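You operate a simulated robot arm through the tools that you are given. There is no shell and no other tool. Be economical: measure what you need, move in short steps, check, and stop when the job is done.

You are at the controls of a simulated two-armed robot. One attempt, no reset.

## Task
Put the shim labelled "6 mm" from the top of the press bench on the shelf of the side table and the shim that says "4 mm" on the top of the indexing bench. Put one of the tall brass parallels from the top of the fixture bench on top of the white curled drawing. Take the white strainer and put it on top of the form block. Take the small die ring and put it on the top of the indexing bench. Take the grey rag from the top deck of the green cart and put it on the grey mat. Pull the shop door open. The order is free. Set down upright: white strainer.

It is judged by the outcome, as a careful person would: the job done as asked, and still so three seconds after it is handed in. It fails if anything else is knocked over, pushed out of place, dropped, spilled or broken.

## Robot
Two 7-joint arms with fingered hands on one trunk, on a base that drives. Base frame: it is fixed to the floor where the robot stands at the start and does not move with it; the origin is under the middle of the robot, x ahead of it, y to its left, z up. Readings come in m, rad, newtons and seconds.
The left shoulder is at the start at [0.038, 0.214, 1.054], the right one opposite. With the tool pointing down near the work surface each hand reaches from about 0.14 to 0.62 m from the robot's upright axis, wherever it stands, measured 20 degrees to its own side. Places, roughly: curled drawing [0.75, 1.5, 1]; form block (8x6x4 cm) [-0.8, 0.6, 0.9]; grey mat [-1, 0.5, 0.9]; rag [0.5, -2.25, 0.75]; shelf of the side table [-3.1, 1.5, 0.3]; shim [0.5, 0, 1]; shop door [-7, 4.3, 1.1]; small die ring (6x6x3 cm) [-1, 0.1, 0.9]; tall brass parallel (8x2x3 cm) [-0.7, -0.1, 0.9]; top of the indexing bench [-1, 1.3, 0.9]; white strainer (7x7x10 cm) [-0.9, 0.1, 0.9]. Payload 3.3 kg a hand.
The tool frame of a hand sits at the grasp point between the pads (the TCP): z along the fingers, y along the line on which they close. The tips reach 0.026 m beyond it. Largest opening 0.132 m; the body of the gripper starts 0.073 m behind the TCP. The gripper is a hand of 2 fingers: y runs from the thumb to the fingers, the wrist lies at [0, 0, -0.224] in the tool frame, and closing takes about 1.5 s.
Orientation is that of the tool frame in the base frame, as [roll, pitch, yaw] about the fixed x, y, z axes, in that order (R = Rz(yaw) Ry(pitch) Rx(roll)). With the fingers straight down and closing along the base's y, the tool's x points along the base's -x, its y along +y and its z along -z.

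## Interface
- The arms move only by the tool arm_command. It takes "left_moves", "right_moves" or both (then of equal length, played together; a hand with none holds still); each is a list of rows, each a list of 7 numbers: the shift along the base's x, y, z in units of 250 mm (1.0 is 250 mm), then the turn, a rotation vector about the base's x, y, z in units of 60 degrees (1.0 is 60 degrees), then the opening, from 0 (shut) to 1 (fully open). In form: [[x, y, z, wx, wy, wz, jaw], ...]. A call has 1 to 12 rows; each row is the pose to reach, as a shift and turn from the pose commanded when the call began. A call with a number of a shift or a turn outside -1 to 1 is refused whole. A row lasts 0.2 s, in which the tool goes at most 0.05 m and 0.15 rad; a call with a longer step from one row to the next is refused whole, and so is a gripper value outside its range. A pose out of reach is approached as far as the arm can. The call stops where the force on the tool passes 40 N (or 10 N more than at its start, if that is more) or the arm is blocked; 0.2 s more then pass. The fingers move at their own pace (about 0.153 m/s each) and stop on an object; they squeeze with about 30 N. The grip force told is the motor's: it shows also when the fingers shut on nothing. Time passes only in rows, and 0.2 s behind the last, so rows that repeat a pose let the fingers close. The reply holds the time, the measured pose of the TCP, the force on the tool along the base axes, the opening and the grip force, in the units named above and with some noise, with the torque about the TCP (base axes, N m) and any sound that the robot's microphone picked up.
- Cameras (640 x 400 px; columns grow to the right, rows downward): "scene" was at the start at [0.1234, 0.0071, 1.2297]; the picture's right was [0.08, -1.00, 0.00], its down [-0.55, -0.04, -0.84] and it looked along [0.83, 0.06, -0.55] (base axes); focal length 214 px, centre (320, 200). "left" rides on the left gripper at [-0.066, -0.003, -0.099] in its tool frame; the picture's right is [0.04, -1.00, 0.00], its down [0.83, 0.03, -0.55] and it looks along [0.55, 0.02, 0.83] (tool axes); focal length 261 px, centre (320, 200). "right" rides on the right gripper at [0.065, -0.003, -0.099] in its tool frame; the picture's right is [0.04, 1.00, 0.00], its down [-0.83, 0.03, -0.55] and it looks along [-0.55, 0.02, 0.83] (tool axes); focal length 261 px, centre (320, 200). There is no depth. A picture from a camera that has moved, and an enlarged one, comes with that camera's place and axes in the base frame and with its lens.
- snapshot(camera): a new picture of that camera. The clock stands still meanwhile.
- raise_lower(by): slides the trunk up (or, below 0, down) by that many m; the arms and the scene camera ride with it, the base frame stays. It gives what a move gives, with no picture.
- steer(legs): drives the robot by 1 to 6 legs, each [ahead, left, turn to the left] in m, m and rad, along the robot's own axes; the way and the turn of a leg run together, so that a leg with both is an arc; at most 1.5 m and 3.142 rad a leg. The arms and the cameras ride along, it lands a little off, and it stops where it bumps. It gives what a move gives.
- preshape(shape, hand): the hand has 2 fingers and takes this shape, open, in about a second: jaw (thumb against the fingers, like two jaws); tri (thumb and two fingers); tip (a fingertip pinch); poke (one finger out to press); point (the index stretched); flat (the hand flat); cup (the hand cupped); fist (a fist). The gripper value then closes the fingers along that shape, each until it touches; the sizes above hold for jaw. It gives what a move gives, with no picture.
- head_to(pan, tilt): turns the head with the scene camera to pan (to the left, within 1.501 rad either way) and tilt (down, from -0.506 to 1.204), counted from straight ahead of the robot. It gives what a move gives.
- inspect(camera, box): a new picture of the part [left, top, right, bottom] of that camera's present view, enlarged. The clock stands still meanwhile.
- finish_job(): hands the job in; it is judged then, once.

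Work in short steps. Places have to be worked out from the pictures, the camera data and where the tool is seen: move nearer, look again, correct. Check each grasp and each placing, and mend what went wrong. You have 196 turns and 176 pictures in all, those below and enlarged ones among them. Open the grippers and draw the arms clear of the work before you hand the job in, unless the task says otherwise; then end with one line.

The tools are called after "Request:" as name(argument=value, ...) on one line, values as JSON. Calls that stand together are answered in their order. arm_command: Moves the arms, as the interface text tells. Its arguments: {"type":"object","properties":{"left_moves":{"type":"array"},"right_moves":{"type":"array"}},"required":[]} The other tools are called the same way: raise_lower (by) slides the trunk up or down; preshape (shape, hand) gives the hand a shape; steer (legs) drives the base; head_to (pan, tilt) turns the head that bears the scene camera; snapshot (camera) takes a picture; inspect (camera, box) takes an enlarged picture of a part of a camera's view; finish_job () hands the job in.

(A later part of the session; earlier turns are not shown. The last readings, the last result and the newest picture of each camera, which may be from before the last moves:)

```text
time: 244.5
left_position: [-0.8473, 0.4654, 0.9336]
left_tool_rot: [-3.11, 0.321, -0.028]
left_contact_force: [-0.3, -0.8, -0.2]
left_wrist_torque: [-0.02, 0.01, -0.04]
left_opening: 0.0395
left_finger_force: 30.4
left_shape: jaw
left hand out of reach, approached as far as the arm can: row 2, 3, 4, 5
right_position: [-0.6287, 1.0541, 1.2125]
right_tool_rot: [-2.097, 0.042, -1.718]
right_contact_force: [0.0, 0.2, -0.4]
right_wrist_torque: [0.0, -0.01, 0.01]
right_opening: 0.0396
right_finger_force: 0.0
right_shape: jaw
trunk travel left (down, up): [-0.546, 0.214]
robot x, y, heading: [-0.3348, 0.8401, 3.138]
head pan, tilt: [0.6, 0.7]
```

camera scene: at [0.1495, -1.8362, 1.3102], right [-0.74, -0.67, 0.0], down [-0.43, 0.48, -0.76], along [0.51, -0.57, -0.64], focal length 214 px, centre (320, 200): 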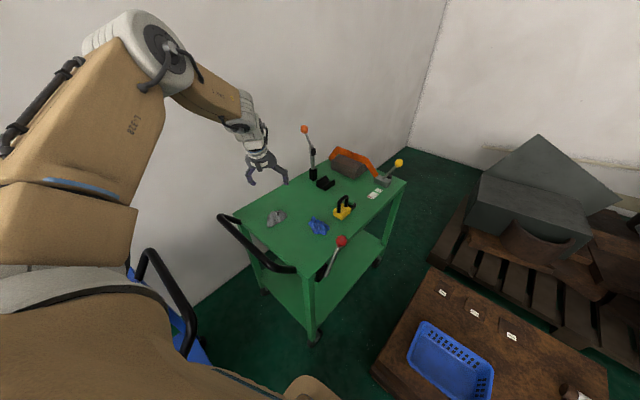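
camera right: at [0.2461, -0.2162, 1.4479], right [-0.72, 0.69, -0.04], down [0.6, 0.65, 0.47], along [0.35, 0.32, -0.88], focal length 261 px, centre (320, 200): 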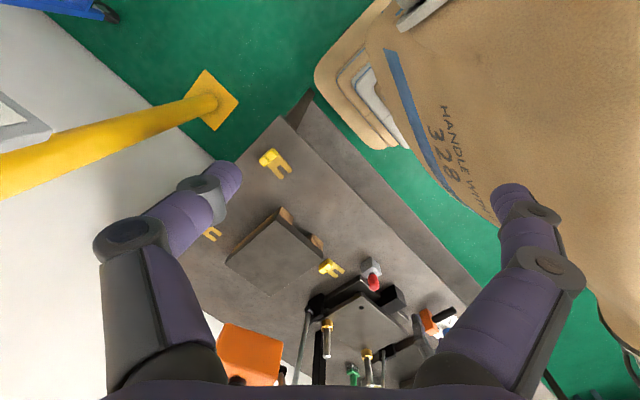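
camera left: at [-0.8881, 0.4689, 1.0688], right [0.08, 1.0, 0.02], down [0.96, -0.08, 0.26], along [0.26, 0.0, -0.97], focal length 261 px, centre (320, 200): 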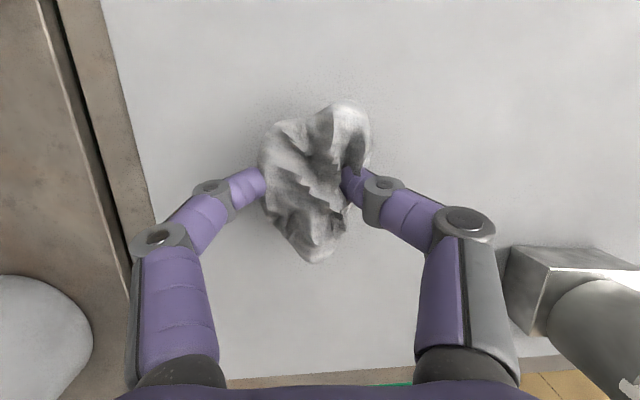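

Arm limit; I use the trunk for the last 1.4 cm, then open.

Request:
raise_lower(by=-0.014)

Request:
arm_command(left_moves=[[0, 0, 0, 0, 0, 0, 0.4], [0, 0, 0, 0, 0, 0, 0.6], [0, 0, 0, 0, 0, 0, 0.8], [0, 0, 0, 0, 0, 0, 0.8]])

Request:
raise_lower(by=0.15)

Request:
snapshot(camera="left")

```text
time: 245.1
left_position: [-0.847, 0.4647, 0.9204]
left_tool_rot: [-3.109, 0.323, -0.027]
left_contact_force: [3.8, -0.2, 11.5]
left_wrist_torque: [0.34, -0.06, -0.09]
left_opening: 0.0398
left_finger_force: 29.7
left_shape: jaw
right_position: [-0.6281, 1.0538, 1.1998]
right_tool_rot: [-2.096, 0.041, -1.717]
right_contact_force: [-0.1, 0.1, 0.7]
right_wrist_torque: [-0.02, -0.03, 0.02]
right_opening: 0.0398
right_finger_force: 0.2
right_shape: jaw
trunk travel left (down, up): [-0.532, 0.228]
robot x, y, heading: [-0.3378, 0.8404, 3.134]
head pan, tilt: [0.6, 0.7]
```

```text
time: 246.1
left_position: [-0.8471, 0.4641, 0.9195]
left_tool_rot: [-3.109, 0.322, -0.028]
left_contact_force: [0.1, -1.3, 0.0]
left_wrist_torque: [-0.03, 0.03, 0.0]
left_opening: 0.1052
left_finger_force: 0.1
left_shape: jaw
right_position: [-0.6289, 1.0538, 1.1994]
right_tool_rot: [-2.096, 0.042, -1.717]
right_contact_force: [-0.6, -0.2, 0.2]
right_wrist_torque: [-0.01, 0.0, 0.0]
right_opening: 0.0398
right_finger_force: 0.0
right_shape: jaw
trunk travel left (down, up): [-0.532, 0.228]
robot x, y, heading: [-0.3425, 0.8434, 3.139]
head pan, tilt: [0.6, 0.7]
```

```text
time: 247.8
left_position: [-0.8468, 0.4638, 1.0746]
left_tool_rot: [-3.108, 0.326, -0.028]
left_contact_force: [-0.1, 1.3, -0.1]
left_wrist_torque: [0.03, -0.02, 0.03]
left_opening: 0.1052
left_finger_force: 0.0
left_shape: jaw
right_position: [-0.6285, 1.0529, 1.348]
right_tool_rot: [-2.097, 0.044, -1.718]
right_contact_force: [-0.4, 0.0, 0.0]
right_wrist_torque: [-0.01, -0.02, -0.01]
right_opening: 0.0396
right_finger_force: 0.2
right_shape: jaw
trunk travel left (down, up): [-0.682, 0.078]
robot x, y, heading: [-0.3386, 0.8436, 3.133]
head pan, tilt: [0.6, 0.7]
```

```text
79 pictures are left
camera left: at [-0.8776, 0.465, 1.1886], right [0.08, 1.0, 0.02], down [0.96, -0.08, 0.25], along [0.25, 0.0, -0.97], focal length 261 px, centre (320, 200)
```

left: 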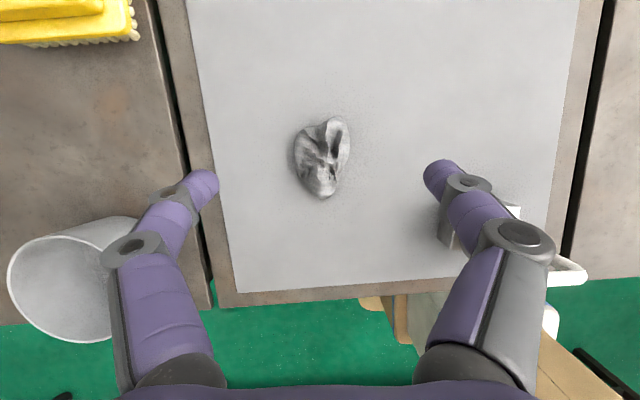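

Rag is on the mat. Next the die ring at about (-1.005,0.086): slide left 0.385 m, then tilt more to reach it.

Request:
steer(legs=[[0.025, 0.38, 0]])

Request:
arm_command(left_moves=[[-0.06, 0, 0, 0, 0.12, 0, 0.65], [-0.13, 0, 0, 0, 0.24, 0, 0.65], [-0.2, 0, 0, 0, 0.36, 0, 0.65], [-0.28, 0, 0, 0, 0.46, 0, 0.65]])

Request:
snapshot(camera="left")

```text
time: 250.3
left_position: [-0.8782, 0.0878, 1.0733]
left_tool_rot: [-3.107, 0.327, -0.038]
left_contact_force: [-0.4, 0.3, 0.5]
left_wrist_torque: [0.03, -0.01, 0.02]
left_opening: 0.1055
left_finger_force: 0.0
left_shape: jaw
right_position: [-0.6548, 0.6741, 1.3486]
right_tool_rot: [-2.096, 0.044, -1.728]
right_contact_force: [-0.1, -0.3, 0.7]
right_wrist_torque: [0.01, 0.02, 0.0]
right_opening: 0.0396
right_finger_force: 0.1
right_shape: jaw
trunk travel left (down, up): [-0.682, 0.078]
robot x, y, heading: [-0.3648, 0.4599, 3.13]
head pan, tilt: [0.6, 0.7]
```

```text
time: 251.3
left_position: [-0.9359, 0.0816, 1.0965]
left_tool_rot: [-3.134, 0.814, -0.053]
left_contact_force: [-0.6, -0.7, -0.3]
left_wrist_torque: [-0.04, -0.03, 0.01]
left_opening: 0.0862
left_finger_force: 0.0
left_shape: jaw
left hand out of reach, approached as far as the arm can: row 2, 3, 4
right_position: [-0.6548, 0.6733, 1.3483]
right_tool_rot: [-2.097, 0.043, -1.727]
right_contact_force: [0.1, -0.1, -0.4]
right_wrist_torque: [0.01, 0.02, 0.01]
right_opening: 0.04
right_finger_force: 0.0
right_shape: jaw
trunk travel left (down, up): [-0.682, 0.078]
robot x, y, heading: [-0.3649, 0.4617, 3.126]
head pan, tilt: [0.6, 0.7]
```

```text
78 pictures are left
camera left: at [-0.9099, 0.0825, 1.2128], right [0.09, 1.0, -0.02], down [0.97, -0.09, -0.22], along [-0.22, 0.0, -0.97], focal length 261 px, centre (320, 200)
```

left: 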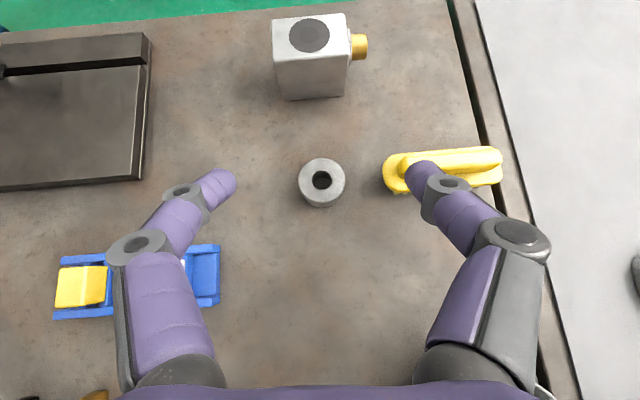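

Ring at (-1.005,0.086), 7 cm beyond. I drive 3 cm closer and try the arm further with more tilt and lower.

Request:
steer(legs=[[0.025, 0, 0.012]])

Request:
arm_command(left_moves=[[-0.08, 0, 0, 0, 0.06, 0, 0.65], [-0.16, 0, 0, 0, 0.12, 0, 0.65], [-0.2, 0, 0, 0, 0.18, 0, 0.65]])

```text
time: 252.1
left_position: [-0.9575, 0.0736, 1.0966]
left_tool_rot: [-3.132, 0.81, -0.041]
left_contact_force: [-0.2, -0.4, -0.1]
left_wrist_torque: [0.01, -0.03, 0.02]
left_opening: 0.0864
left_finger_force: 0.1
left_shape: jaw
right_position: [-0.682, 0.6702, 1.3494]
right_tool_rot: [-2.096, 0.045, -1.715]
right_contact_force: [-1.0, 0.4, 1.2]
right_wrist_torque: [-0.02, -0.03, -0.02]
right_opening: 0.0397
right_finger_force: 0.0
right_shape: jaw
trunk travel left (down, up): [-0.682, 0.078]
robot x, y, heading: [-0.3908, 0.4586, 3.145]
head pan, tilt: [0.6, 0.7]
```

```text
time: 252.9
left_position: [-0.982, 0.0698, 1.1307]
left_tool_rot: [3.137, 0.999, -0.051]
left_contact_force: [1.2, -0.3, 0.3]
left_wrist_torque: [0.0, -0.04, -0.02]
left_opening: 0.0863
left_finger_force: 0.0
left_shape: jaw
left hand out of reach, approached as far as the arm can: row 1, 2, 3
right_position: [-0.6814, 0.6711, 1.3491]
right_tool_rot: [-2.096, 0.044, -1.713]
right_contact_force: [0.2, 0.1, 0.1]
right_wrist_torque: [0.0, 0.03, -0.04]
right_opening: 0.0396
right_finger_force: 0.0
right_shape: jaw
trunk travel left (down, up): [-0.682, 0.078]
robot x, y, heading: [-0.3896, 0.4569, 3.139]
head pan, tilt: [0.6, 0.7]
```

Still short and the wrist would pass close to the pail. The arm reaches farther to its left, so I shift the base 0.15 m right and reach over from there with less tilt.

Request:
steer(legs=[[0, -0.15, 0]])

Request:
arm_command(left_moves=[[0, -0.14, 0, 0, -0.05, 0, 0.65], [0, -0.28, 0, 0, -0.1, 0, 0.65], [0, -0.42, 0, 0, -0.2, 0, 0.65], [-0.04, -0.54, 0, 0, -0.3, 0, 0.65], [-0.08, -0.56, 0, 0, -0.38, 0, 0.65], [-0.12, -0.56, 0, 0, -0.38, 0, 0.65]])

Request:
snapshot(camera="left")

```text
time: 254.2
left_position: [-0.9807, 0.2137, 1.1305]
left_tool_rot: [3.135, 0.998, -0.049]
left_contact_force: [-0.4, -0.5, -0.3]
left_wrist_torque: [-0.02, 0.01, -0.02]
left_opening: 0.0864
left_finger_force: 0.0
left_shape: jaw
right_position: [-0.6833, 0.814, 1.348]
right_tool_rot: [-2.095, 0.041, -1.713]
right_contact_force: [-0.3, 1.0, 0.1]
right_wrist_torque: [-0.03, -0.02, -0.01]
right_opening: 0.0398
right_finger_force: 0.1
right_shape: jaw
trunk travel left (down, up): [-0.682, 0.078]
robot x, y, heading: [-0.3898, 0.6038, -3.145]
head pan, tilt: [0.6, 0.7]
```

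```text
time: 255.6
left_position: [-0.9879, 0.0863, 1.174]
left_tool_rot: [-3.126, 0.6, -0.034]
left_contact_force: [-0.4, 0.5, 0.3]
left_wrist_torque: [0.0, 0.06, 0.02]
left_opening: 0.0862
left_finger_force: 0.0
left_shape: jaw
left hand out of reach, approached as far as the arm can: row 4, 5, 6
right_position: [-0.6825, 0.8156, 1.3477]
right_tool_rot: [-2.096, 0.042, -1.712]
right_contact_force: [0.4, -0.2, 0.0]
right_wrist_torque: [0.0, -0.01, 0.0]
right_opening: 0.0399
right_finger_force: 0.1
right_shape: jaw
trunk travel left (down, up): [-0.682, 0.078]
robot x, y, heading: [-0.3895, 0.6008, -3.137]
head pan, tilt: [0.6, 0.7]
```

```text
77 pictures are left
camera left: at [-0.9856, 0.087, 1.2931], right [0.07, 1.0, -0.01], down [1.0, -0.07, -0.01], along [-0.01, -0.01, -1.0], focal length 261 px, centre (320, 200)
```

left: 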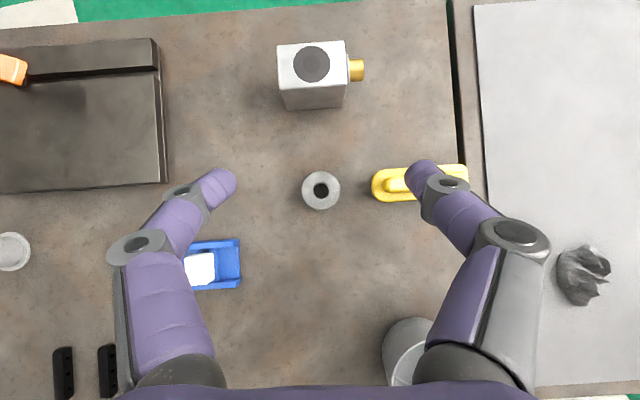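

Nearly there: 2 cm short in x. I add a bit of tilt and nudge the base 1 cm ahead.

Request:
steer(legs=[[0.012, 0, 0]])

Request:
arm_command(left_moves=[[-0.06, 0, 0, 0, 0.08, 0, 0.6], [-0.1, 0, 0, 0, 0.16, 0, 0.6]])

```text
time: 256.4
left_position: [-0.9979, 0.0845, 1.1736]
left_tool_rot: [-3.125, 0.601, -0.031]
left_contact_force: [0.1, 0.1, -0.1]
left_wrist_torque: [-0.01, -0.02, -0.02]
left_opening: 0.0862
left_finger_force: 0.1
left_shape: jaw
right_position: [-0.6939, 0.8127, 1.3502]
right_tool_rot: [-2.099, 0.045, -1.712]
right_contact_force: [-0.3, 0.0, 0.2]
right_wrist_torque: [0.03, -0.02, 0.03]
right_opening: 0.0399
right_finger_force: 0.1
right_shape: jaw
trunk travel left (down, up): [-0.682, 0.078]
robot x, y, heading: [-0.4021, 0.6029, -3.139]
head pan, tilt: [0.6, 0.7]
```

```text
time: 257.0
left_position: [-1.024, 0.086, 1.173]
left_tool_rot: [-3.131, 0.768, -0.035]
left_contact_force: [-0.6, 0.0, -0.4]
left_wrist_torque: [-0.03, 0.02, -0.03]
left_opening: 0.0798
left_finger_force: 0.0
left_shape: jaw
right_position: [-0.6959, 0.8127, 1.3483]
right_tool_rot: [-2.095, 0.043, -1.712]
right_contact_force: [-0.1, 0.4, 0.0]
right_wrist_torque: [-0.02, -0.02, -0.02]
right_opening: 0.0398
right_finger_force: 0.1
right_shape: jaw
trunk travel left (down, up): [-0.682, 0.078]
robot x, y, heading: [-0.4012, 0.6, -3.143]
head pan, tilt: [0.6, 0.7]
```

Reachable. With 0.6 rad tilt the contact falls best at TCP x≈-0.998, so I undo the last tilt and lower the trunk 0.22, then look.

Request:
arm_command(left_moves=[[0.05, 0, 0, 0, -0.08, 0, 0.6], [0.1, 0, 0, 0, -0.16, 0, 0.6]])

Request:
raise_lower(by=-0.2)

Request:
snapshot(camera="left")

Request:
snapshot(camera="scene")

```text
time: 257.6
left_position: [-0.9997, 0.0862, 1.1743]
left_tool_rot: [-3.124, 0.598, -0.03]
left_contact_force: [-0.3, -0.1, -0.7]
left_wrist_torque: [0.0, 0.0, 0.0]
left_opening: 0.0798
left_finger_force: 0.1
left_shape: jaw
right_position: [-0.6943, 0.8131, 1.349]
right_tool_rot: [-2.094, 0.044, -1.712]
right_contact_force: [0.2, 0.7, 0.5]
right_wrist_torque: [0.0, -0.02, -0.01]
right_opening: 0.0398
right_finger_force: 0.0
right_shape: jaw
trunk travel left (down, up): [-0.682, 0.078]
robot x, y, heading: [-0.4037, 0.6017, -3.136]
head pan, tilt: [0.6, 0.7]
```

```text
time: 259.8
left_position: [-0.9998, 0.085, 0.9741]
left_tool_rot: [-3.125, 0.602, -0.032]
left_contact_force: [0.6, 0.4, -0.9]
left_wrist_torque: [0.01, 0.03, 0.0]
left_opening: 0.0799
left_finger_force: 0.2
left_shape: jaw
right_position: [-0.6941, 0.8142, 1.1483]
right_tool_rot: [-2.095, 0.043, -1.713]
right_contact_force: [0.2, -0.4, 0.2]
right_wrist_torque: [0.02, 0.0, 0.02]
right_opening: 0.0399
right_finger_force: 0.1
right_shape: jaw
trunk travel left (down, up): [-0.482, 0.278]
robot x, y, heading: [-0.4009, 0.6042, -3.143]
head pan, tilt: [0.6, 0.7]
```

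```text
76 pictures are left
camera left: at [-0.9974, 0.0862, 1.093], right [0.07, 1.0, -0.01], down [1.0, -0.07, -0.01], along [-0.01, -0.01, -1.0], focal length 261 px, centre (320, 200)
```

left: 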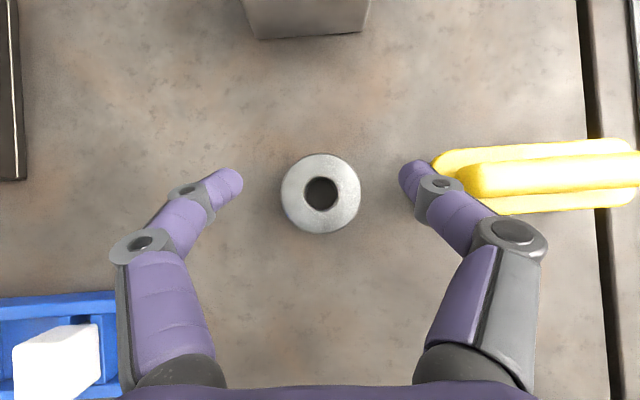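

```text
75 pictures are left
camera scene: at [-0.4918, 0.5549, 1.3665], right [-0.57, 0.82, 0.0], down [0.53, 0.37, -0.76], along [-0.63, -0.43, -0.64], focal length 214 px, centre (320, 200)
```

scene: 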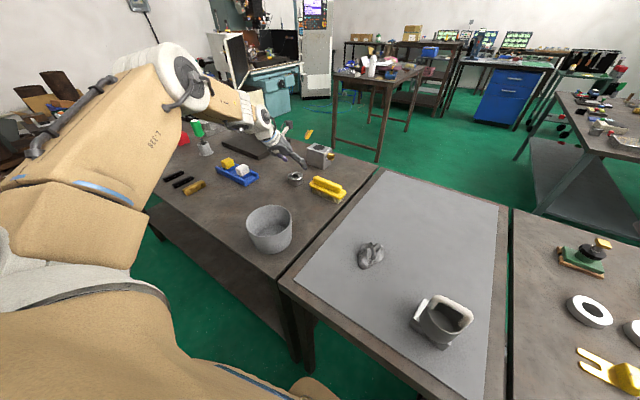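

Ring centred between the fingers. Lower 6 cm and close.

Request:
raise_lower(by=-0.058)

Request:
arm_command(left_moves=[[0, 0, 0, 0, 0, 0, 0.5], [0, 0, 0, 0, 0, 0, 0.35], [0, 0, 0, 0, 0, 0, 0.2], [0, 0, 0, 0, 0, 0, 0.2], [0, 0, 0, 0, 0, 0, 0.2]])

Request:
snapshot(camera="left")

```text
time: 260.7
left_position: [-0.9986, 0.0841, 0.9156]
left_tool_rot: [-3.123, 0.6, -0.032]
left_contact_force: [-0.3, 0.7, 0.8]
left_wrist_torque: [0.0, -0.05, -0.01]
left_opening: 0.0797
left_finger_force: 0.0
left_shape: jaw
right_position: [-0.6948, 0.8146, 1.0913]
right_tool_rot: [-2.097, 0.043, -1.711]
right_contact_force: [-0.5, -0.3, 0.0]
right_wrist_torque: [0.03, -0.01, -0.01]
right_opening: 0.0399
right_finger_force: 0.0
right_shape: jaw
trunk travel left (down, up): [-0.424, 0.336]
robot x, y, heading: [-0.4017, 0.6028, -3.143]
head pan, tilt: [0.6, 0.7]
```

```text
time: 261.9
left_position: [-0.9978, 0.0851, 0.915]
left_tool_rot: [-3.123, 0.6, -0.032]
left_contact_force: [-1.0, 1.0, -0.4]
left_wrist_torque: [-0.01, 0.01, -0.02]
left_opening: 0.0468
left_finger_force: 30.2
left_shape: jaw
right_position: [-0.6966, 0.814, 1.0915]
right_tool_rot: [-2.096, 0.043, -1.712]
right_contact_force: [-0.5, 0.5, 0.1]
right_wrist_torque: [0.0, -0.01, 0.0]
right_opening: 0.04
right_finger_force: 0.0
right_shape: jaw
trunk travel left (down, up): [-0.424, 0.336]
robot x, y, heading: [-0.3992, 0.6015, -3.142]
head pan, tilt: [0.6, 0.7]
```

```text
74 pictures are left
camera left: at [-0.9978, 0.0863, 1.0346], right [0.07, 1.0, -0.01], down [1.0, -0.07, -0.01], along [-0.01, -0.01, -1.0], focal length 261 px, centre (320, 200)
```

left: 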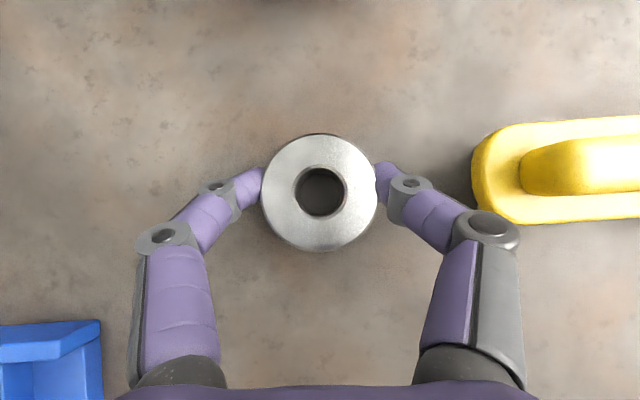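

Ring gripped. I raise 0.28 m and carry it to the indexing bench, aiming near (-0.77,0.915).

Request:
raise_lower(by=0.28)

Request:
steer(legs=[[-0.12, 0, 0], [-0.115, -0.81, 0]])

Request:
snapshot(camera="left")

```text
time: 264.8
left_position: [-1.0002, 0.0858, 1.1954]
left_tool_rot: [-3.123, 0.598, -0.031]
left_contact_force: [0.2, -0.5, -5.7]
left_wrist_torque: [-0.01, -0.01, -0.01]
left_opening: 0.0466
left_finger_force: 30.1
left_shape: jaw
right_position: [-0.6965, 0.8139, 1.3704]
right_tool_rot: [-2.097, 0.044, -1.711]
right_contact_force: [-0.3, 0.3, -0.5]
right_wrist_torque: [-0.04, -0.01, 0.01]
right_opening: 0.04
right_finger_force: 0.1
right_shape: jaw
trunk travel left (down, up): [-0.704, 0.056]
robot x, y, heading: [-0.4031, 0.6017, -3.14]
head pan, tilt: [0.6, 0.7]
```

```text
time: 270.0
left_position: [-0.7672, 0.9094, 1.1949]
left_tool_rot: [-3.124, 0.599, -0.035]
left_contact_force: [0.0, 0.1, -4.9]
left_wrist_torque: [-0.01, -0.03, -0.01]
left_opening: 0.0465
left_finger_force: 29.5
left_shape: jaw
right_position: [-0.4612, 1.6359, 1.37]
right_tool_rot: [-2.096, 0.043, -1.716]
right_contact_force: [0.4, 0.1, 0.1]
right_wrist_torque: [0.01, -0.01, 0.01]
right_opening: 0.0396
right_finger_force: 0.0
right_shape: jaw
trunk travel left (down, up): [-0.704, 0.056]
robot x, y, heading: [-0.1703, 1.4248, 3.14]
head pan, tilt: [0.6, 0.7]
```

```text
73 pictures are left
camera left: at [-0.7657, 0.9098, 1.3143], right [0.08, 1.0, -0.01], down [1.0, -0.08, -0.01], along [-0.01, -0.01, -1.0], focal length 261 px, centre (320, 200)
```

left: 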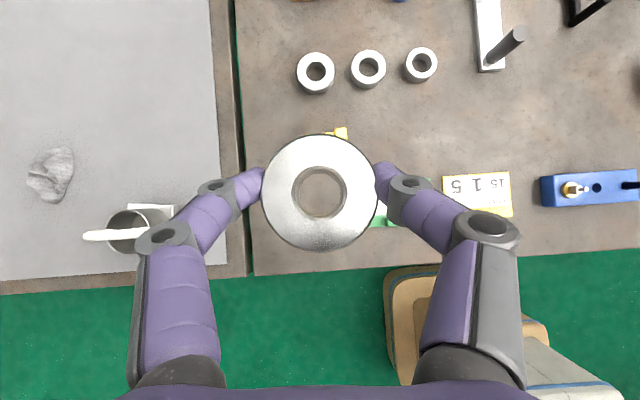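

The spot below is clear (shim, cards and strainer well aside). Lower the trunk 0.26.

Request:
raise_lower(by=-0.262)

Request:
snapshot(camera="left")

Request:
arm_command(left_moves=[[0, 0, -0.02, 0, 0, 0, 0.2], [0, 0, -0.035, 0, 0, 0, 0.2], [0, 0, -0.05, 0, 0, 0, 0.2], [0, 0, -0.06, 0, 0, 0, 0.2]])

```text
time: 272.7
left_position: [-0.7665, 0.9088, 0.9332]
left_tool_rot: [-3.123, 0.598, -0.035]
left_contact_force: [-1.4, -0.3, -5.4]
left_wrist_torque: [0.0, 0.01, 0.0]
left_opening: 0.0464
left_finger_force: 29.9
left_shape: jaw
right_position: [-0.4598, 1.6362, 1.1091]
right_tool_rot: [-2.096, 0.044, -1.716]
right_contact_force: [-0.1, -0.4, -0.8]
right_wrist_torque: [0.03, 0.0, 0.02]
right_opening: 0.0395
right_finger_force: 0.0
right_shape: jaw
trunk travel left (down, up): [-0.442, 0.318]
robot x, y, heading: [-0.1662, 1.424, 3.141]
head pan, tilt: [0.6, 0.7]
```

```text
72 pictures are left
camera left: at [-0.7654, 0.9097, 1.0525], right [0.08, 1.0, -0.01], down [1.0, -0.08, -0.01], along [-0.01, -0.01, -1.0], focal length 261 px, centre (320, 200)
```

left: 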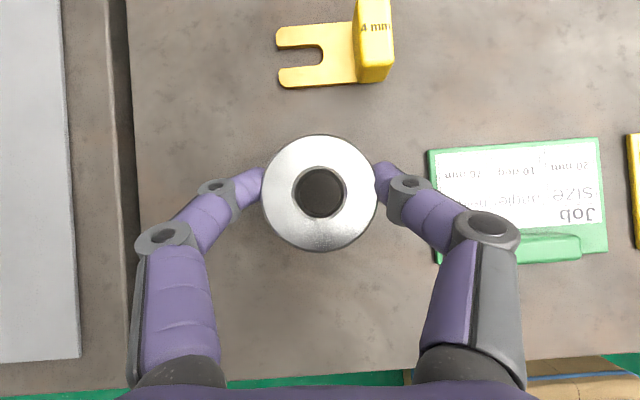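

```text
time: 273.7
left_position: [-0.7662, 0.9093, 0.9187]
left_tool_rot: [-3.124, 0.601, -0.036]
left_contact_force: [0.4, -0.7, -4.6]
left_wrist_torque: [0.03, -0.01, 0.0]
left_opening: 0.046
left_finger_force: 30.3
left_shape: jaw
right_position: [-0.4604, 1.6367, 1.1086]
right_tool_rot: [-2.095, 0.044, -1.716]
right_contact_force: [-0.3, -0.4, 1.0]
right_wrist_torque: [0.01, 0.01, -0.02]
right_opening: 0.0396
right_finger_force: 0.0
right_shape: jaw
trunk travel left (down, up): [-0.442, 0.318]
robot x, y, heading: [-0.1691, 1.4256, 3.138]
head pan, tilt: [0.6, 0.7]
```

No contact yet; 1 mm-scale steps further.

Request:
arm_command(left_moves=[[0, 0, -0.008, 0, 0, 0, 0.2], [0, 0, -0.016, 0, 0, 0, 0.2], [0, 0, -0.024, 0, 0, 0, 0.2]])

```text
time: 274.5
left_position: [-0.7666, 0.9094, 0.9149]
left_tool_rot: [-3.123, 0.605, -0.035]
left_contact_force: [2.6, -1.0, 7.2]
left_wrist_torque: [-0.04, 0.0, 0.02]
left_opening: 0.0464
left_finger_force: 29.9
left_shape: jaw
right_position: [-0.4594, 1.6367, 1.1086]
right_tool_rot: [-2.099, 0.041, -1.717]
right_contact_force: [0.5, 0.6, -0.4]
right_wrist_torque: [0.03, -0.02, 0.02]
right_opening: 0.0402
right_finger_force: 0.1
right_shape: jaw
trunk travel left (down, up): [-0.442, 0.318]
robot x, y, heading: [-0.1663, 1.4229, 3.144]
head pan, tilt: [0.6, 0.7]
```

Contact (force changed by ~12 N). I open, raise, and check.

Request:
arm_command(left_moves=[[0, 0, 0, 0, 0, 0, 0.4], [0, 0, 0, 0, 0, 0, 0.5], [0, 0, 0, 0, 0, 0, 0.55], [0, 0, 0, 0, 0, 0, 0.55]])

Request:
raise_lower(by=0.25)

Request:
snapshot(camera="left")

```text
time: 275.5
left_position: [-0.7664, 0.9098, 0.9124]
left_tool_rot: [-3.125, 0.6, -0.033]
left_contact_force: [0.4, 0.2, 0.0]
left_wrist_torque: [0.0, 0.03, -0.02]
left_opening: 0.072
left_finger_force: 0.0
left_shape: jaw
right_position: [-0.4597, 1.6361, 1.1077]
right_tool_rot: [-2.097, 0.044, -1.717]
right_contact_force: [0.5, -0.4, 1.0]
right_wrist_torque: [-0.02, -0.01, 0.0]
right_opening: 0.0399
right_finger_force: 0.1
right_shape: jaw
trunk travel left (down, up): [-0.442, 0.318]
robot x, y, heading: [-0.1673, 1.4246, 3.137]
head pan, tilt: [0.6, 0.7]
```

```text
time: 278.1
left_position: [-0.7657, 0.9091, 1.1619]
left_tool_rot: [-3.125, 0.598, -0.035]
left_contact_force: [-0.2, 0.2, -0.1]
left_wrist_torque: [-0.01, 0.01, 0.0]
left_opening: 0.0719
left_finger_force: 0.1
left_shape: jaw
right_position: [-0.4596, 1.6372, 1.3593]
right_tool_rot: [-2.098, 0.044, -1.715]
right_contact_force: [0.2, 0.3, 0.0]
right_wrist_torque: [-0.02, 0.02, -0.01]
right_opening: 0.04
right_finger_force: 0.1
right_shape: jaw
trunk travel left (down, up): [-0.692, 0.068]
robot x, y, heading: [-0.1694, 1.4229, 3.14]
head pan, tilt: [0.6, 0.7]
```

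```text
71 pictures are left
camera left: at [-0.7652, 0.9099, 1.2814], right [0.08, 1.0, -0.01], down [1.0, -0.08, -0.01], along [-0.01, -0.01, -1.0], focal length 261 px, centre (320, 200)
```

left: 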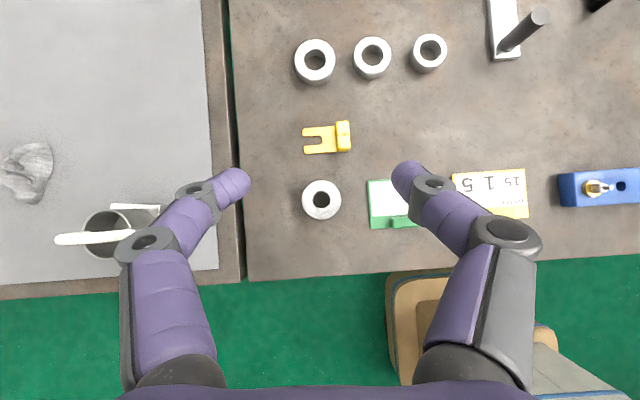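

Ring is placed. Now the 6 mm shim: first bring the arm back toward its standard pose, then drive down the aisle and turn to face +x.

Request:
arm_command(left_moves=[[0.06, 0.08, 0, 0, -0.06, 0, 0.5], [0.12, 0.16, 0, 0, -0.12, 0, 0.5], [0.2, 0.24, 0, 0, -0.18, 0, 0.5], [0.26, 0.32, 0, 0, -0.24, 0, 0.5], [0.32, 0.4, 0, 0, -0.29, 0, 0.5]])

Request:
steer(legs=[[0, 0, 1.572], [1.0, -0.08, 0], [1.02, 0, 0], [0, 0, 1.571]])

Request:
snapshot(camera="left")

```text
time: 279.3
left_position: [-0.6864, 1.0104, 1.1648]
left_tool_rot: [-3.114, 0.296, -0.03]
left_contact_force: [-0.8, 0.6, 0.2]
left_wrist_torque: [-0.02, 0.04, 0.02]
left_opening: 0.0666
left_finger_force: 0.1
left_shape: jaw
right_position: [-0.4595, 1.6381, 1.3588]
right_tool_rot: [-2.097, 0.042, -1.716]
right_contact_force: [0.5, 0.5, 0.0]
right_wrist_torque: [0.0, 0.0, 0.04]
right_opening: 0.0398
right_finger_force: 0.1
right_shape: jaw
trunk travel left (down, up): [-0.692, 0.068]
robot x, y, heading: [-0.1691, 1.422, 3.142]
head pan, tilt: [0.6, 0.7]
```

```text
time: 296.8
left_position: [0.368, -0.1568, 1.1636]
left_tool_rot: [-3.113, 0.297, 3.102]
left_contact_force: [-0.5, -0.3, -0.4]
left_wrist_torque: [0.0, 0.01, 0.01]
left_opening: 0.0666
left_finger_force: 0.0
left_shape: jaw
right_position: [0.135, -0.7813, 1.3593]
right_tool_rot: [-2.097, 0.044, 1.416]
right_contact_force: [0.5, -0.8, 0.2]
right_wrist_torque: [-0.05, 0.03, -0.01]
right_opening: 0.04
right_finger_force: 0.0
right_shape: jaw
trunk travel left (down, up): [-0.692, 0.068]
robot x, y, heading: [-0.1547, -0.5667, -0.012]
head pan, tilt: [0.6, 0.7]
```

```text
70 pictures are left
camera left: at [0.4012, -0.1591, 1.278], right [-0.09, -1.0, 0.02], down [-0.95, 0.09, 0.28], along [-0.29, 0.01, -0.96], focal length 261 px, centre (320, 200)
```

left: 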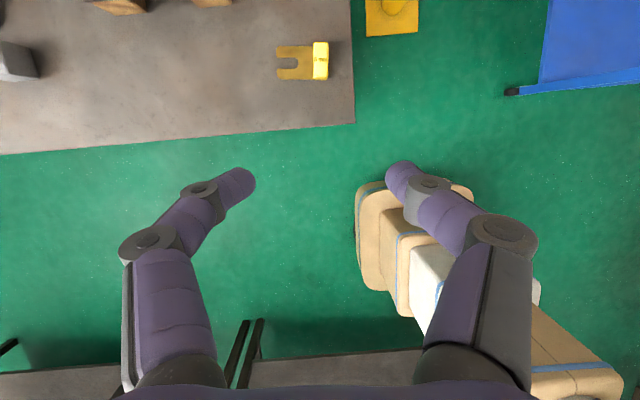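

Shim tab at (0.474,-0.172). Drive 0.107 ahead, 0.013 right, then lower the trunk 0.21.

Request:
steer(legs=[[0.105, -0.018, 0.012]])

Request:
snapshot(camera="left")

```text
time: 298.0
left_position: [0.4678, -0.1704, 1.1651]
left_tool_rot: [-3.115, 0.295, 3.113]
left_contact_force: [0.1, 0.1, 0.3]
left_wrist_torque: [0.01, 0.01, 0.02]
left_opening: 0.0664
left_finger_force: 0.0
left_shape: jaw
right_position: [0.2408, -0.7979, 1.3591]
right_tool_rot: [-2.097, 0.044, 1.425]
right_contact_force: [-0.5, 0.1, 1.2]
right_wrist_torque: [0.04, 0.02, -0.03]
right_opening: 0.0399
right_finger_force: 0.1
right_shape: jaw
trunk travel left (down, up): [-0.692, 0.068]
robot x, y, heading: [-0.0513, -0.5858, 0.0]
head pan, tilt: [0.6, 0.7]
```

```text
69 pictures are left
camera left: at [0.5003, -0.1714, 1.2778], right [-0.08, -1.0, 0.01], down [-0.96, 0.08, 0.29], along [-0.29, 0.01, -0.96], focal length 261 px, centre (320, 200)
```

left: 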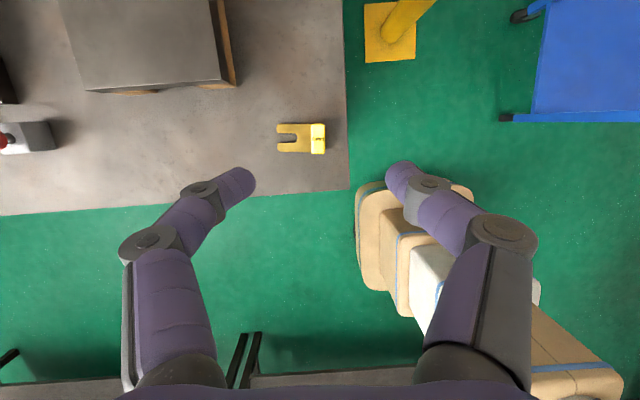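

Aligned to millimetres. Narrow, nudge 8 mm, lower 0.225.

Request:
arm_command(left_moves=[[0.016, -0.006, 0, 0, 0, 0, 0.36], [0.032, -0.006, 0, 0, 0, 0, 0.36]])

Request:
raise_lower(by=-0.22)

Request:
snapshot(camera="left")

```text
time: 298.6
left_position: [0.4754, -0.1717, 1.1639]
left_tool_rot: [-3.113, 0.295, 3.113]
left_contact_force: [-0.3, -0.4, 0.5]
left_wrist_torque: [-0.02, -0.02, 0.02]
left_opening: 0.048
left_finger_force: 0.0
left_shape: jaw
right_position: [0.2399, -0.7977, 1.3584]
right_tool_rot: [-2.096, 0.044, 1.425]
right_contact_force: [0.2, 0.2, 0.6]
right_wrist_torque: [0.04, 0.03, -0.05]
right_opening: 0.04
right_finger_force: 0.0
right_shape: jaw
trunk travel left (down, up): [-0.692, 0.068]
robot x, y, heading: [-0.0511, -0.5864, -0.004]
head pan, tilt: [0.6, 0.7]
```

```text
time: 300.9
left_position: [0.4738, -0.1724, 0.9441]
left_tool_rot: [-3.115, 0.298, 3.113]
left_contact_force: [-0.2, 0.7, 0.6]
left_wrist_torque: [-0.01, 0.02, -0.01]
left_opening: 0.0481
left_finger_force: 0.0
left_shape: jaw
right_position: [0.2399, -0.7975, 1.1392]
right_tool_rot: [-2.098, 0.043, 1.426]
right_contact_force: [-0.9, -0.7, 0.1]
right_wrist_torque: [-0.01, 0.04, 0.0]
right_opening: 0.0399
right_finger_force: 0.0
right_shape: jaw
trunk travel left (down, up): [-0.472, 0.288]
robot x, y, heading: [-0.0493, -0.5864, 0.001]
head pan, tilt: [0.6, 0.7]
```

```text
68 pictures are left
camera left: at [0.5075, -0.1728, 1.0583], right [-0.08, -1.0, 0.02], down [-0.96, 0.08, 0.28], along [-0.28, 0.01, -0.96], focal length 261 px, centre (320, 200)
```

left: 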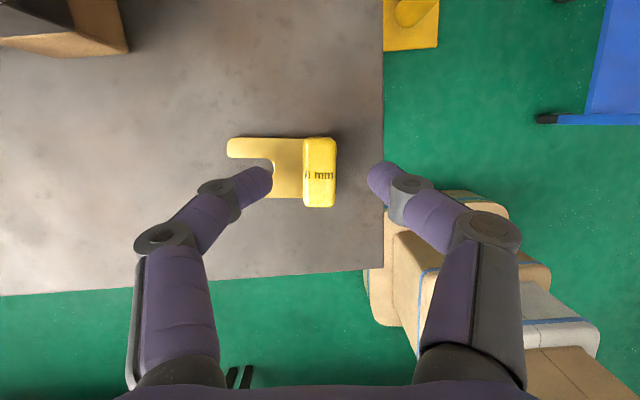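

Centred; lower 2.4 cm and close.

Request:
arm_command(left_moves=[[0.01, 0, -0.04, 0, 0, 0, 0.36], [0.01, 0, -0.08, 0, 0, 0, 0.36], [0.01, 0, -0.096, 0, 0, 0, 0.36], [0.01, 0, -0.096, 0, 0, 0, 0.1], [0.01, 0, -0.096, 0, 0, 0, 0], [0.01, 0, -0.096, 0, 0, 0, 0], [0.01, 0, -0.096, 0, 0, 0, 0]])

Request:
raise_lower(by=0.2)

Request:
snapshot(camera="left")

```text
time: 302.5
left_position: [0.4763, -0.1732, 0.919]
left_tool_rot: [-3.114, 0.295, 3.111]
left_contact_force: [-0.1, 0.5, 0.0]
left_wrist_torque: [0.04, 0.0, 0.01]
left_opening: 0.0135
left_finger_force: 29.6
left_shape: jaw
right_position: [0.2394, -0.7977, 1.1403]
right_tool_rot: [-2.096, 0.043, 1.426]
right_contact_force: [0.3, -0.2, -0.2]
right_wrist_torque: [0.01, -0.01, 0.0]
right_opening: 0.04
right_finger_force: 0.1
right_shape: jaw
trunk travel left (down, up): [-0.472, 0.288]
robot x, y, heading: [-0.0547, -0.5874, -0.001]
head pan, tilt: [0.6, 0.7]
```

```text
time: 304.7
left_position: [0.4758, -0.1719, 1.1196]
left_tool_rot: [-3.113, 0.294, 3.112]
left_contact_force: [0.5, 0.3, -1.3]
left_wrist_torque: [-0.02, 0.0, 0.0]
left_opening: 0.0138
left_finger_force: 30.5
left_shape: jaw
right_position: [0.24, -0.7971, 1.3384]
right_tool_rot: [-2.096, 0.046, 1.425]
right_contact_force: [-0.1, 0.3, -0.2]
right_wrist_torque: [-0.01, 0.04, -0.01]
right_opening: 0.0402
right_finger_force: 0.1
right_shape: jaw
trunk travel left (down, up): [-0.672, 0.088]
robot x, y, heading: [-0.0497, -0.5855, -0.003]
head pan, tilt: [0.6, 0.7]
```

```text
67 pictures are left
camera left: at [0.5103, -0.1726, 1.2337], right [-0.08, -1.0, 0.02], down [-0.96, 0.08, 0.29], along [-0.29, 0.01, -0.96], focal length 261 px, centre (320, 200)
```

left: 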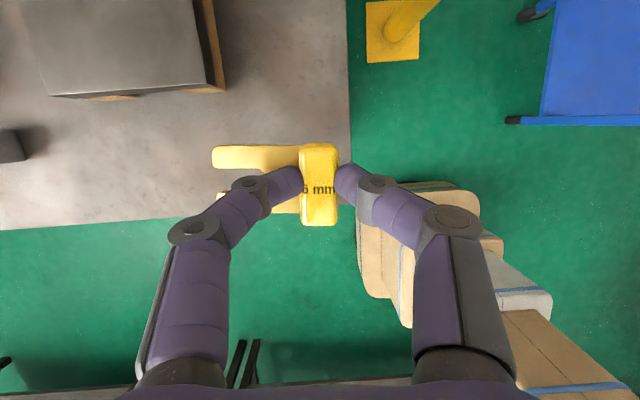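

6 mm shim held. I back into the aisle and slide to its north end (y≈2.3), then turn to face -x.

Request:
steer(legs=[[-0.2, 0, 0], [0, 1.45, 0], [0, 1.45, 0]])

Request:
steer(legs=[[0, 0, 1.57], [0, 0, 1.57]])

Request:
head_to(pan=0.25, tilt=0.4)

Request:
snapshot(camera="scene")

```text
time: 320.0
left_position: [0.2704, 2.7627, 1.1195]
left_tool_rot: [-3.114, 0.296, 3.13]
left_contact_force: [0.0, -0.4, -1.6]
left_wrist_torque: [-0.04, 0.0, 0.02]
left_opening: 0.0138
left_finger_force: 30.3
left_shape: jaw
right_position: [0.0425, 2.1329, 1.3389]
right_tool_rot: [-2.097, 0.043, 1.443]
right_contact_force: [0.5, -0.2, 0.4]
right_wrist_torque: [0.0, 0.0, 0.06]
right_opening: 0.0397
right_finger_force: 0.0
right_shape: jaw
trunk travel left (down, up): [-0.672, 0.088]
robot x, y, heading: [-0.2495, 2.3399, 0.014]
head pan, tilt: [0.6, 0.7]
```

```text
time: 328.2
left_position: [-0.7486, 1.8882, 1.1203]
left_tool_rot: [-3.113, 0.294, 0.047]
left_contact_force: [-0.5, -0.2, -0.8]
left_wrist_torque: [0.03, 0.04, -0.01]
left_opening: 0.0132
left_finger_force: 30.1
left_shape: jaw
right_position: [-0.5595, 2.5306, 1.3401]
right_tool_rot: [-2.097, 0.044, -1.64]
right_contact_force: [-0.6, 0.6, -0.2]
right_wrist_torque: [0.03, -0.01, 0.0]
right_opening: 0.0398
right_finger_force: 0.0
right_shape: jaw
trunk travel left (down, up): [-0.672, 0.088]
robot x, y, heading: [-0.2519, 2.339, -3.068]
head pan, tilt: [0.6, 0.7]
```

```text
time: 329.1
left_position: [-0.7487, 1.888, 1.1212]
left_tool_rot: [-3.114, 0.294, 0.046]
left_contact_force: [-0.4, 0.1, -0.6]
left_wrist_torque: [0.01, -0.01, 0.02]
left_opening: 0.013
left_finger_force: 30.5
left_shape: jaw
right_position: [-0.5598, 2.5304, 1.3389]
right_tool_rot: [-2.095, 0.044, -1.638]
right_contact_force: [-0.5, 0.2, -0.1]
right_wrist_torque: [-0.01, 0.02, 0.0]
right_opening: 0.0396
right_finger_force: 0.1
right_shape: jaw
trunk travel left (down, up): [-0.672, 0.088]
robot x, y, heading: [-0.2529, 2.3395, -3.066]
head pan, tilt: [0.25, 0.4]
```

```text
66 pictures are left
camera scene: at [-0.3531, 2.3102, 1.5834], right [-0.32, 0.95, 0.0], down [0.37, 0.12, -0.92], along [-0.87, -0.29, -0.39], focal length 214 px, centre (320, 200)
```

scene: 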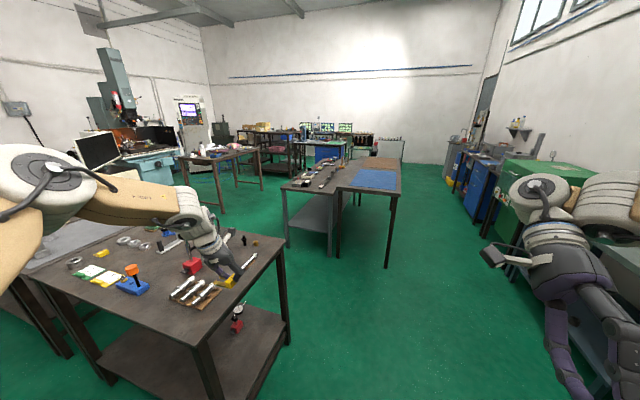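

The side table with a low shelf is the middle one. I enlarge it.

Request:
inspect(camera="scene", box=[260, 150, 420, 275])

```text
3.20 times, centred on (340, 212) of scene
camera zoom: at [-0.3531, 2.3102, 1.5834], right [-0.32, 0.95, 0.0], down [0.37, 0.12, -0.92], along [-0.87, -0.29, -0.39], focal length 686 px, centre (256, 160)
```

zoom: 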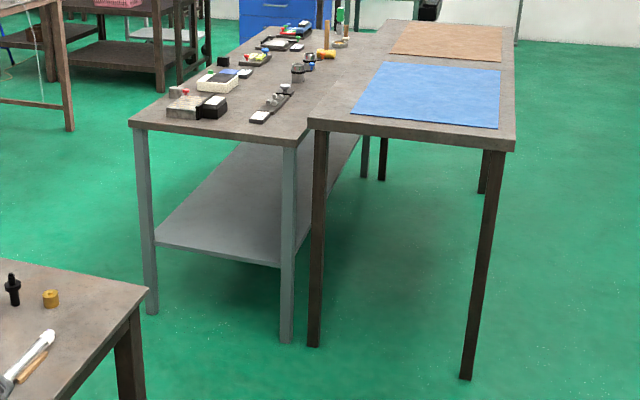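

Shelf: near end at x≈-2.33, y 1.23–1.77, z≈0.30, open from this end. I drive toward it, stop short in free floor, and test lowering.

Request:
steer(legs=[[0, 0, -0.075], [1.3, 0.1, 0]])

Request:
raise_lower(by=-0.6)

Request:
snapshot(camera="scene")

```text
time: 335.9
left_position: [-2.0449, 1.8275, 1.1201]
left_tool_rot: [-3.115, 0.295, -0.026]
left_contact_force: [-0.4, 0.1, -1.7]
left_wrist_torque: [-0.02, 0.0, -0.01]
left_opening: 0.0129
left_finger_force: 30.4
left_shape: jaw
right_position: [-1.8106, 2.453, 1.3392]
right_tool_rot: [-2.096, 0.044, -1.712]
right_contact_force: [0.4, 0.3, 0.1]
right_wrist_torque: [0.0, -0.01, -0.01]
right_opening: 0.0401
right_finger_force: 0.0
right_shape: jaw
trunk travel left (down, up): [-0.672, 0.088]
robot x, y, heading: [-1.5215, 2.241, -3.14]
head pan, tilt: [0.25, 0.4]
```

```text
refused: -0.6 is not a number from -0.4 to 0.4
```

```text
64 pictures are left
camera scene: at [-1.6195, 2.2186, 1.5834], right [-0.25, 0.97, 0.0], down [0.38, 0.1, -0.92], along [-0.89, -0.23, -0.39], focal length 214 px, centre (320, 200)
```

scene: 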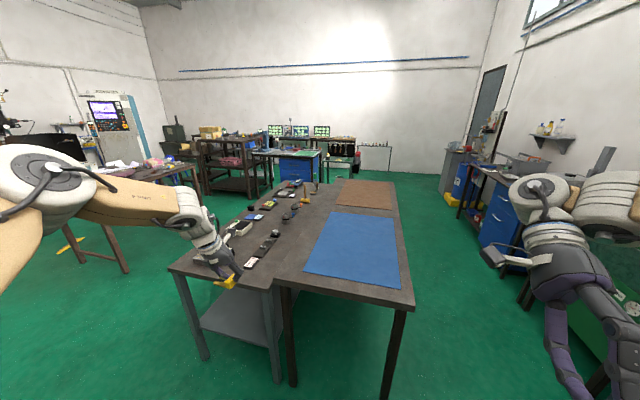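

Shelf edge at x≈-2.345, y 1.23–1.76. Lower the trunk here in free space: -0.4, then -0.27.

Request:
raise_lower(by=-0.4)

Request:
raise_lower(by=-0.268)

Request:
arm_command(left_moves=[[0, 0, -0.08, 0, 0, 0, 0], [0, 0, -0.16, 0, 0, 0, 0], [0, 0, -0.24, 0, 0, 0, 0], [0, 0, -0.32, 0, 0, 0, 0], [0, 0, -0.4, 0, 0, 0, 0]])

Request:
snapshot(camera="scene")

```text
time: 339.7
left_position: [-2.0454, 1.8275, 0.7214]
left_tool_rot: [-3.113, 0.296, -0.024]
left_contact_force: [-1.1, 0.4, -1.6]
left_wrist_torque: [0.01, 0.02, 0.0]
left_opening: 0.013
left_finger_force: 29.6
left_shape: jaw
right_position: [-1.8091, 2.4531, 0.9391]
right_tool_rot: [-2.097, 0.045, -1.713]
right_contact_force: [0.0, -0.7, -0.7]
right_wrist_torque: [-0.01, 0.0, -0.03]
right_opening: 0.04
right_finger_force: 0.1
right_shape: jaw
trunk travel left (down, up): [-0.272, 0.488]
robot x, y, heading: [-1.515, 2.2444, -3.139]
head pan, tilt: [0.25, 0.4]
```

```text
time: 342.5
left_position: [-2.0434, 1.8267, 0.4531]
left_tool_rot: [-3.115, 0.297, -0.025]
left_contact_force: [-0.5, 1.2, -0.3]
left_wrist_torque: [-0.01, 0.04, -0.02]
left_opening: 0.013
left_finger_force: 29.7
left_shape: jaw
right_position: [-1.8092, 2.453, 0.672]
right_tool_rot: [-2.097, 0.042, -1.712]
right_contact_force: [-0.1, -0.1, 0.5]
right_wrist_torque: [-0.01, -0.02, 0.02]
right_opening: 0.0398
right_finger_force: 0.1
right_shape: jaw
trunk travel left (down, up): [-0.004, 0.756]
robot x, y, heading: [-1.5171, 2.2398, -3.142]
head pan, tilt: [0.25, 0.4]
```

```text
time: 343.7
left_position: [-2.0434, 1.8266, 0.3497]
left_tool_rot: [-3.115, 0.296, -0.026]
left_contact_force: [-1.2, -0.2, -1.4]
left_wrist_torque: [-0.02, -0.02, -0.02]
left_opening: 0.0131
left_finger_force: 30.1
left_shape: jaw
right_position: [-1.8103, 2.4523, 0.6714]
right_tool_rot: [-2.096, 0.043, -1.713]
right_contact_force: [0.9, 0.4, -0.9]
right_wrist_torque: [0.0, 0.01, -0.02]
right_opening: 0.0396
right_finger_force: 0.2
right_shape: jaw
trunk travel left (down, up): [-0.004, 0.756]
robot x, y, heading: [-1.5149, 2.2423, -3.134]
head pan, tilt: [0.25, 0.4]
```

```text
63 pictures are left
camera scene: at [-1.7507, 2.2184, 0.9013], right [-0.25, 0.97, 0.0], down [0.38, 0.1, -0.92], along [-0.89, -0.23, -0.39], focal length 214 px, centre (320, 200)
```

scene: 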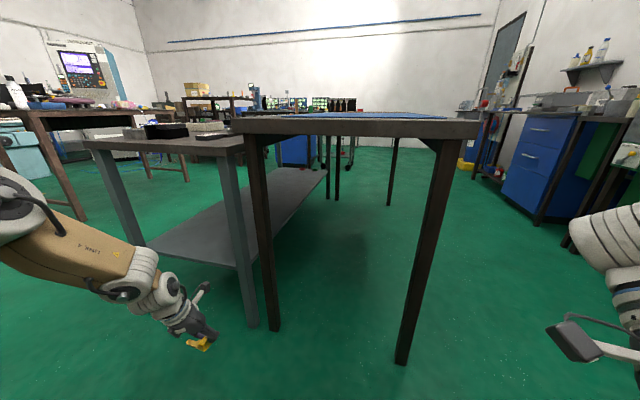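

The arm goes low freely. I raise the hand 4 cm, align y≈1.58, then drive in under the table top.

Request:
arm_command(left_moves=[[0, 0, 0.08, 0, 0, 0, 0], [0, 0, 0.16, 0, 0, 0, 0]])

Request:
steer(legs=[[0, 0.24, -0.004], [0.25, 0, 0]])

Request:
head_to(pan=0.7, tilt=0.6)

Request:
snapshot(camera="scene")

Request:
snapshot(camera="left")

```text
time: 344.3
left_position: [-2.0433, 1.8268, 0.3897]
left_tool_rot: [-3.114, 0.295, -0.026]
left_contact_force: [0.7, 0.4, -1.5]
left_wrist_torque: [-0.01, 0.0, 0.0]
left_opening: 0.0132
left_finger_force: 30.4
left_shape: jaw
right_position: [-1.8101, 2.4531, 0.6707]
right_tool_rot: [-2.096, 0.043, -1.713]
right_contact_force: [-0.1, 0.3, -0.2]
right_wrist_torque: [0.0, -0.01, 0.02]
right_opening: 0.0398
right_finger_force: 0.1
right_shape: jaw
trunk travel left (down, up): [-0.004, 0.756]
robot x, y, heading: [-1.5141, 2.2442, -3.141]
head pan, tilt: [0.25, 0.4]
```

```text
time: 347.5
left_position: [-2.2938, 1.5883, 0.3888]
left_tool_rot: [-3.113, 0.295, -0.029]
left_contact_force: [0.1, 0.2, -1.0]
left_wrist_torque: [-0.01, -0.02, -0.02]
left_opening: 0.013
left_finger_force: 30.6
left_shape: jaw
right_position: [-2.0586, 2.2128, 0.6716]
right_tool_rot: [-2.097, 0.044, -1.716]
right_contact_force: [0.5, 0.1, -0.7]
right_wrist_torque: [0.02, 0.0, -0.01]
right_opening: 0.0397
right_finger_force: 0.0
right_shape: jaw
trunk travel left (down, up): [-0.004, 0.756]
robot x, y, heading: [-1.7649, 1.9995, 3.143]
head pan, tilt: [0.25, 0.4]
```

```text
time: 348.4
left_position: [-2.2949, 1.5877, 0.3905]
left_tool_rot: [-3.113, 0.294, -0.029]
left_contact_force: [0.2, -0.4, -0.7]
left_wrist_torque: [0.02, -0.03, 0.02]
left_opening: 0.013
left_finger_force: 29.8
left_shape: jaw
right_position: [-2.0578, 2.2135, 0.6694]
right_tool_rot: [-2.096, 0.043, -1.718]
right_contact_force: [0.6, -0.1, 0.3]
right_wrist_torque: [-0.05, 0.01, 0.01]
right_opening: 0.0398
right_finger_force: 0.1
right_shape: jaw
trunk travel left (down, up): [-0.004, 0.756]
robot x, y, heading: [-1.7671, 2.0005, 3.141]
head pan, tilt: [0.7, 0.6]
```

```text
62 pictures are left
camera scene: at [-1.9781, 1.9449, 0.8831], right [-0.64, 0.77, 0.0], down [0.43, 0.36, -0.83], along [-0.63, -0.53, -0.56], focal length 214 px, centre (320, 200)
```

scene: 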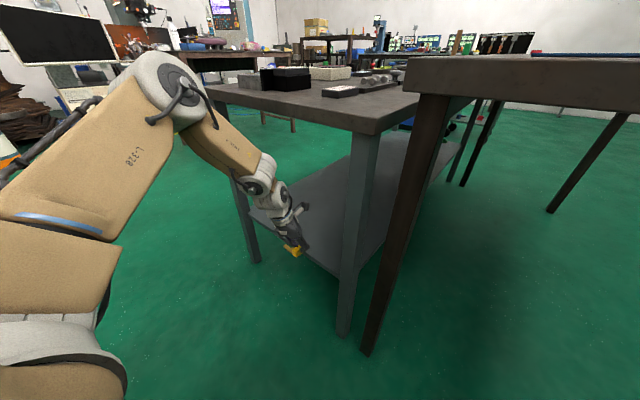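

```text
61 pictures are left
camera left: at [-2.3286, 1.5895, 0.5038], right [0.08, 1.0, 0.02], down [0.96, -0.08, 0.29], along [0.29, -0.01, -0.96], focal length 261 px, centre (320, 200)
```

left: 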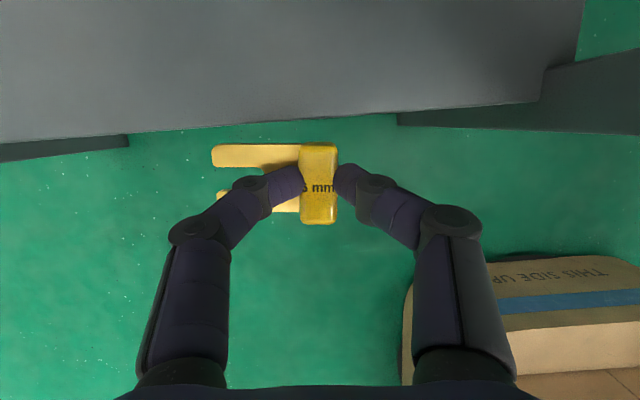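

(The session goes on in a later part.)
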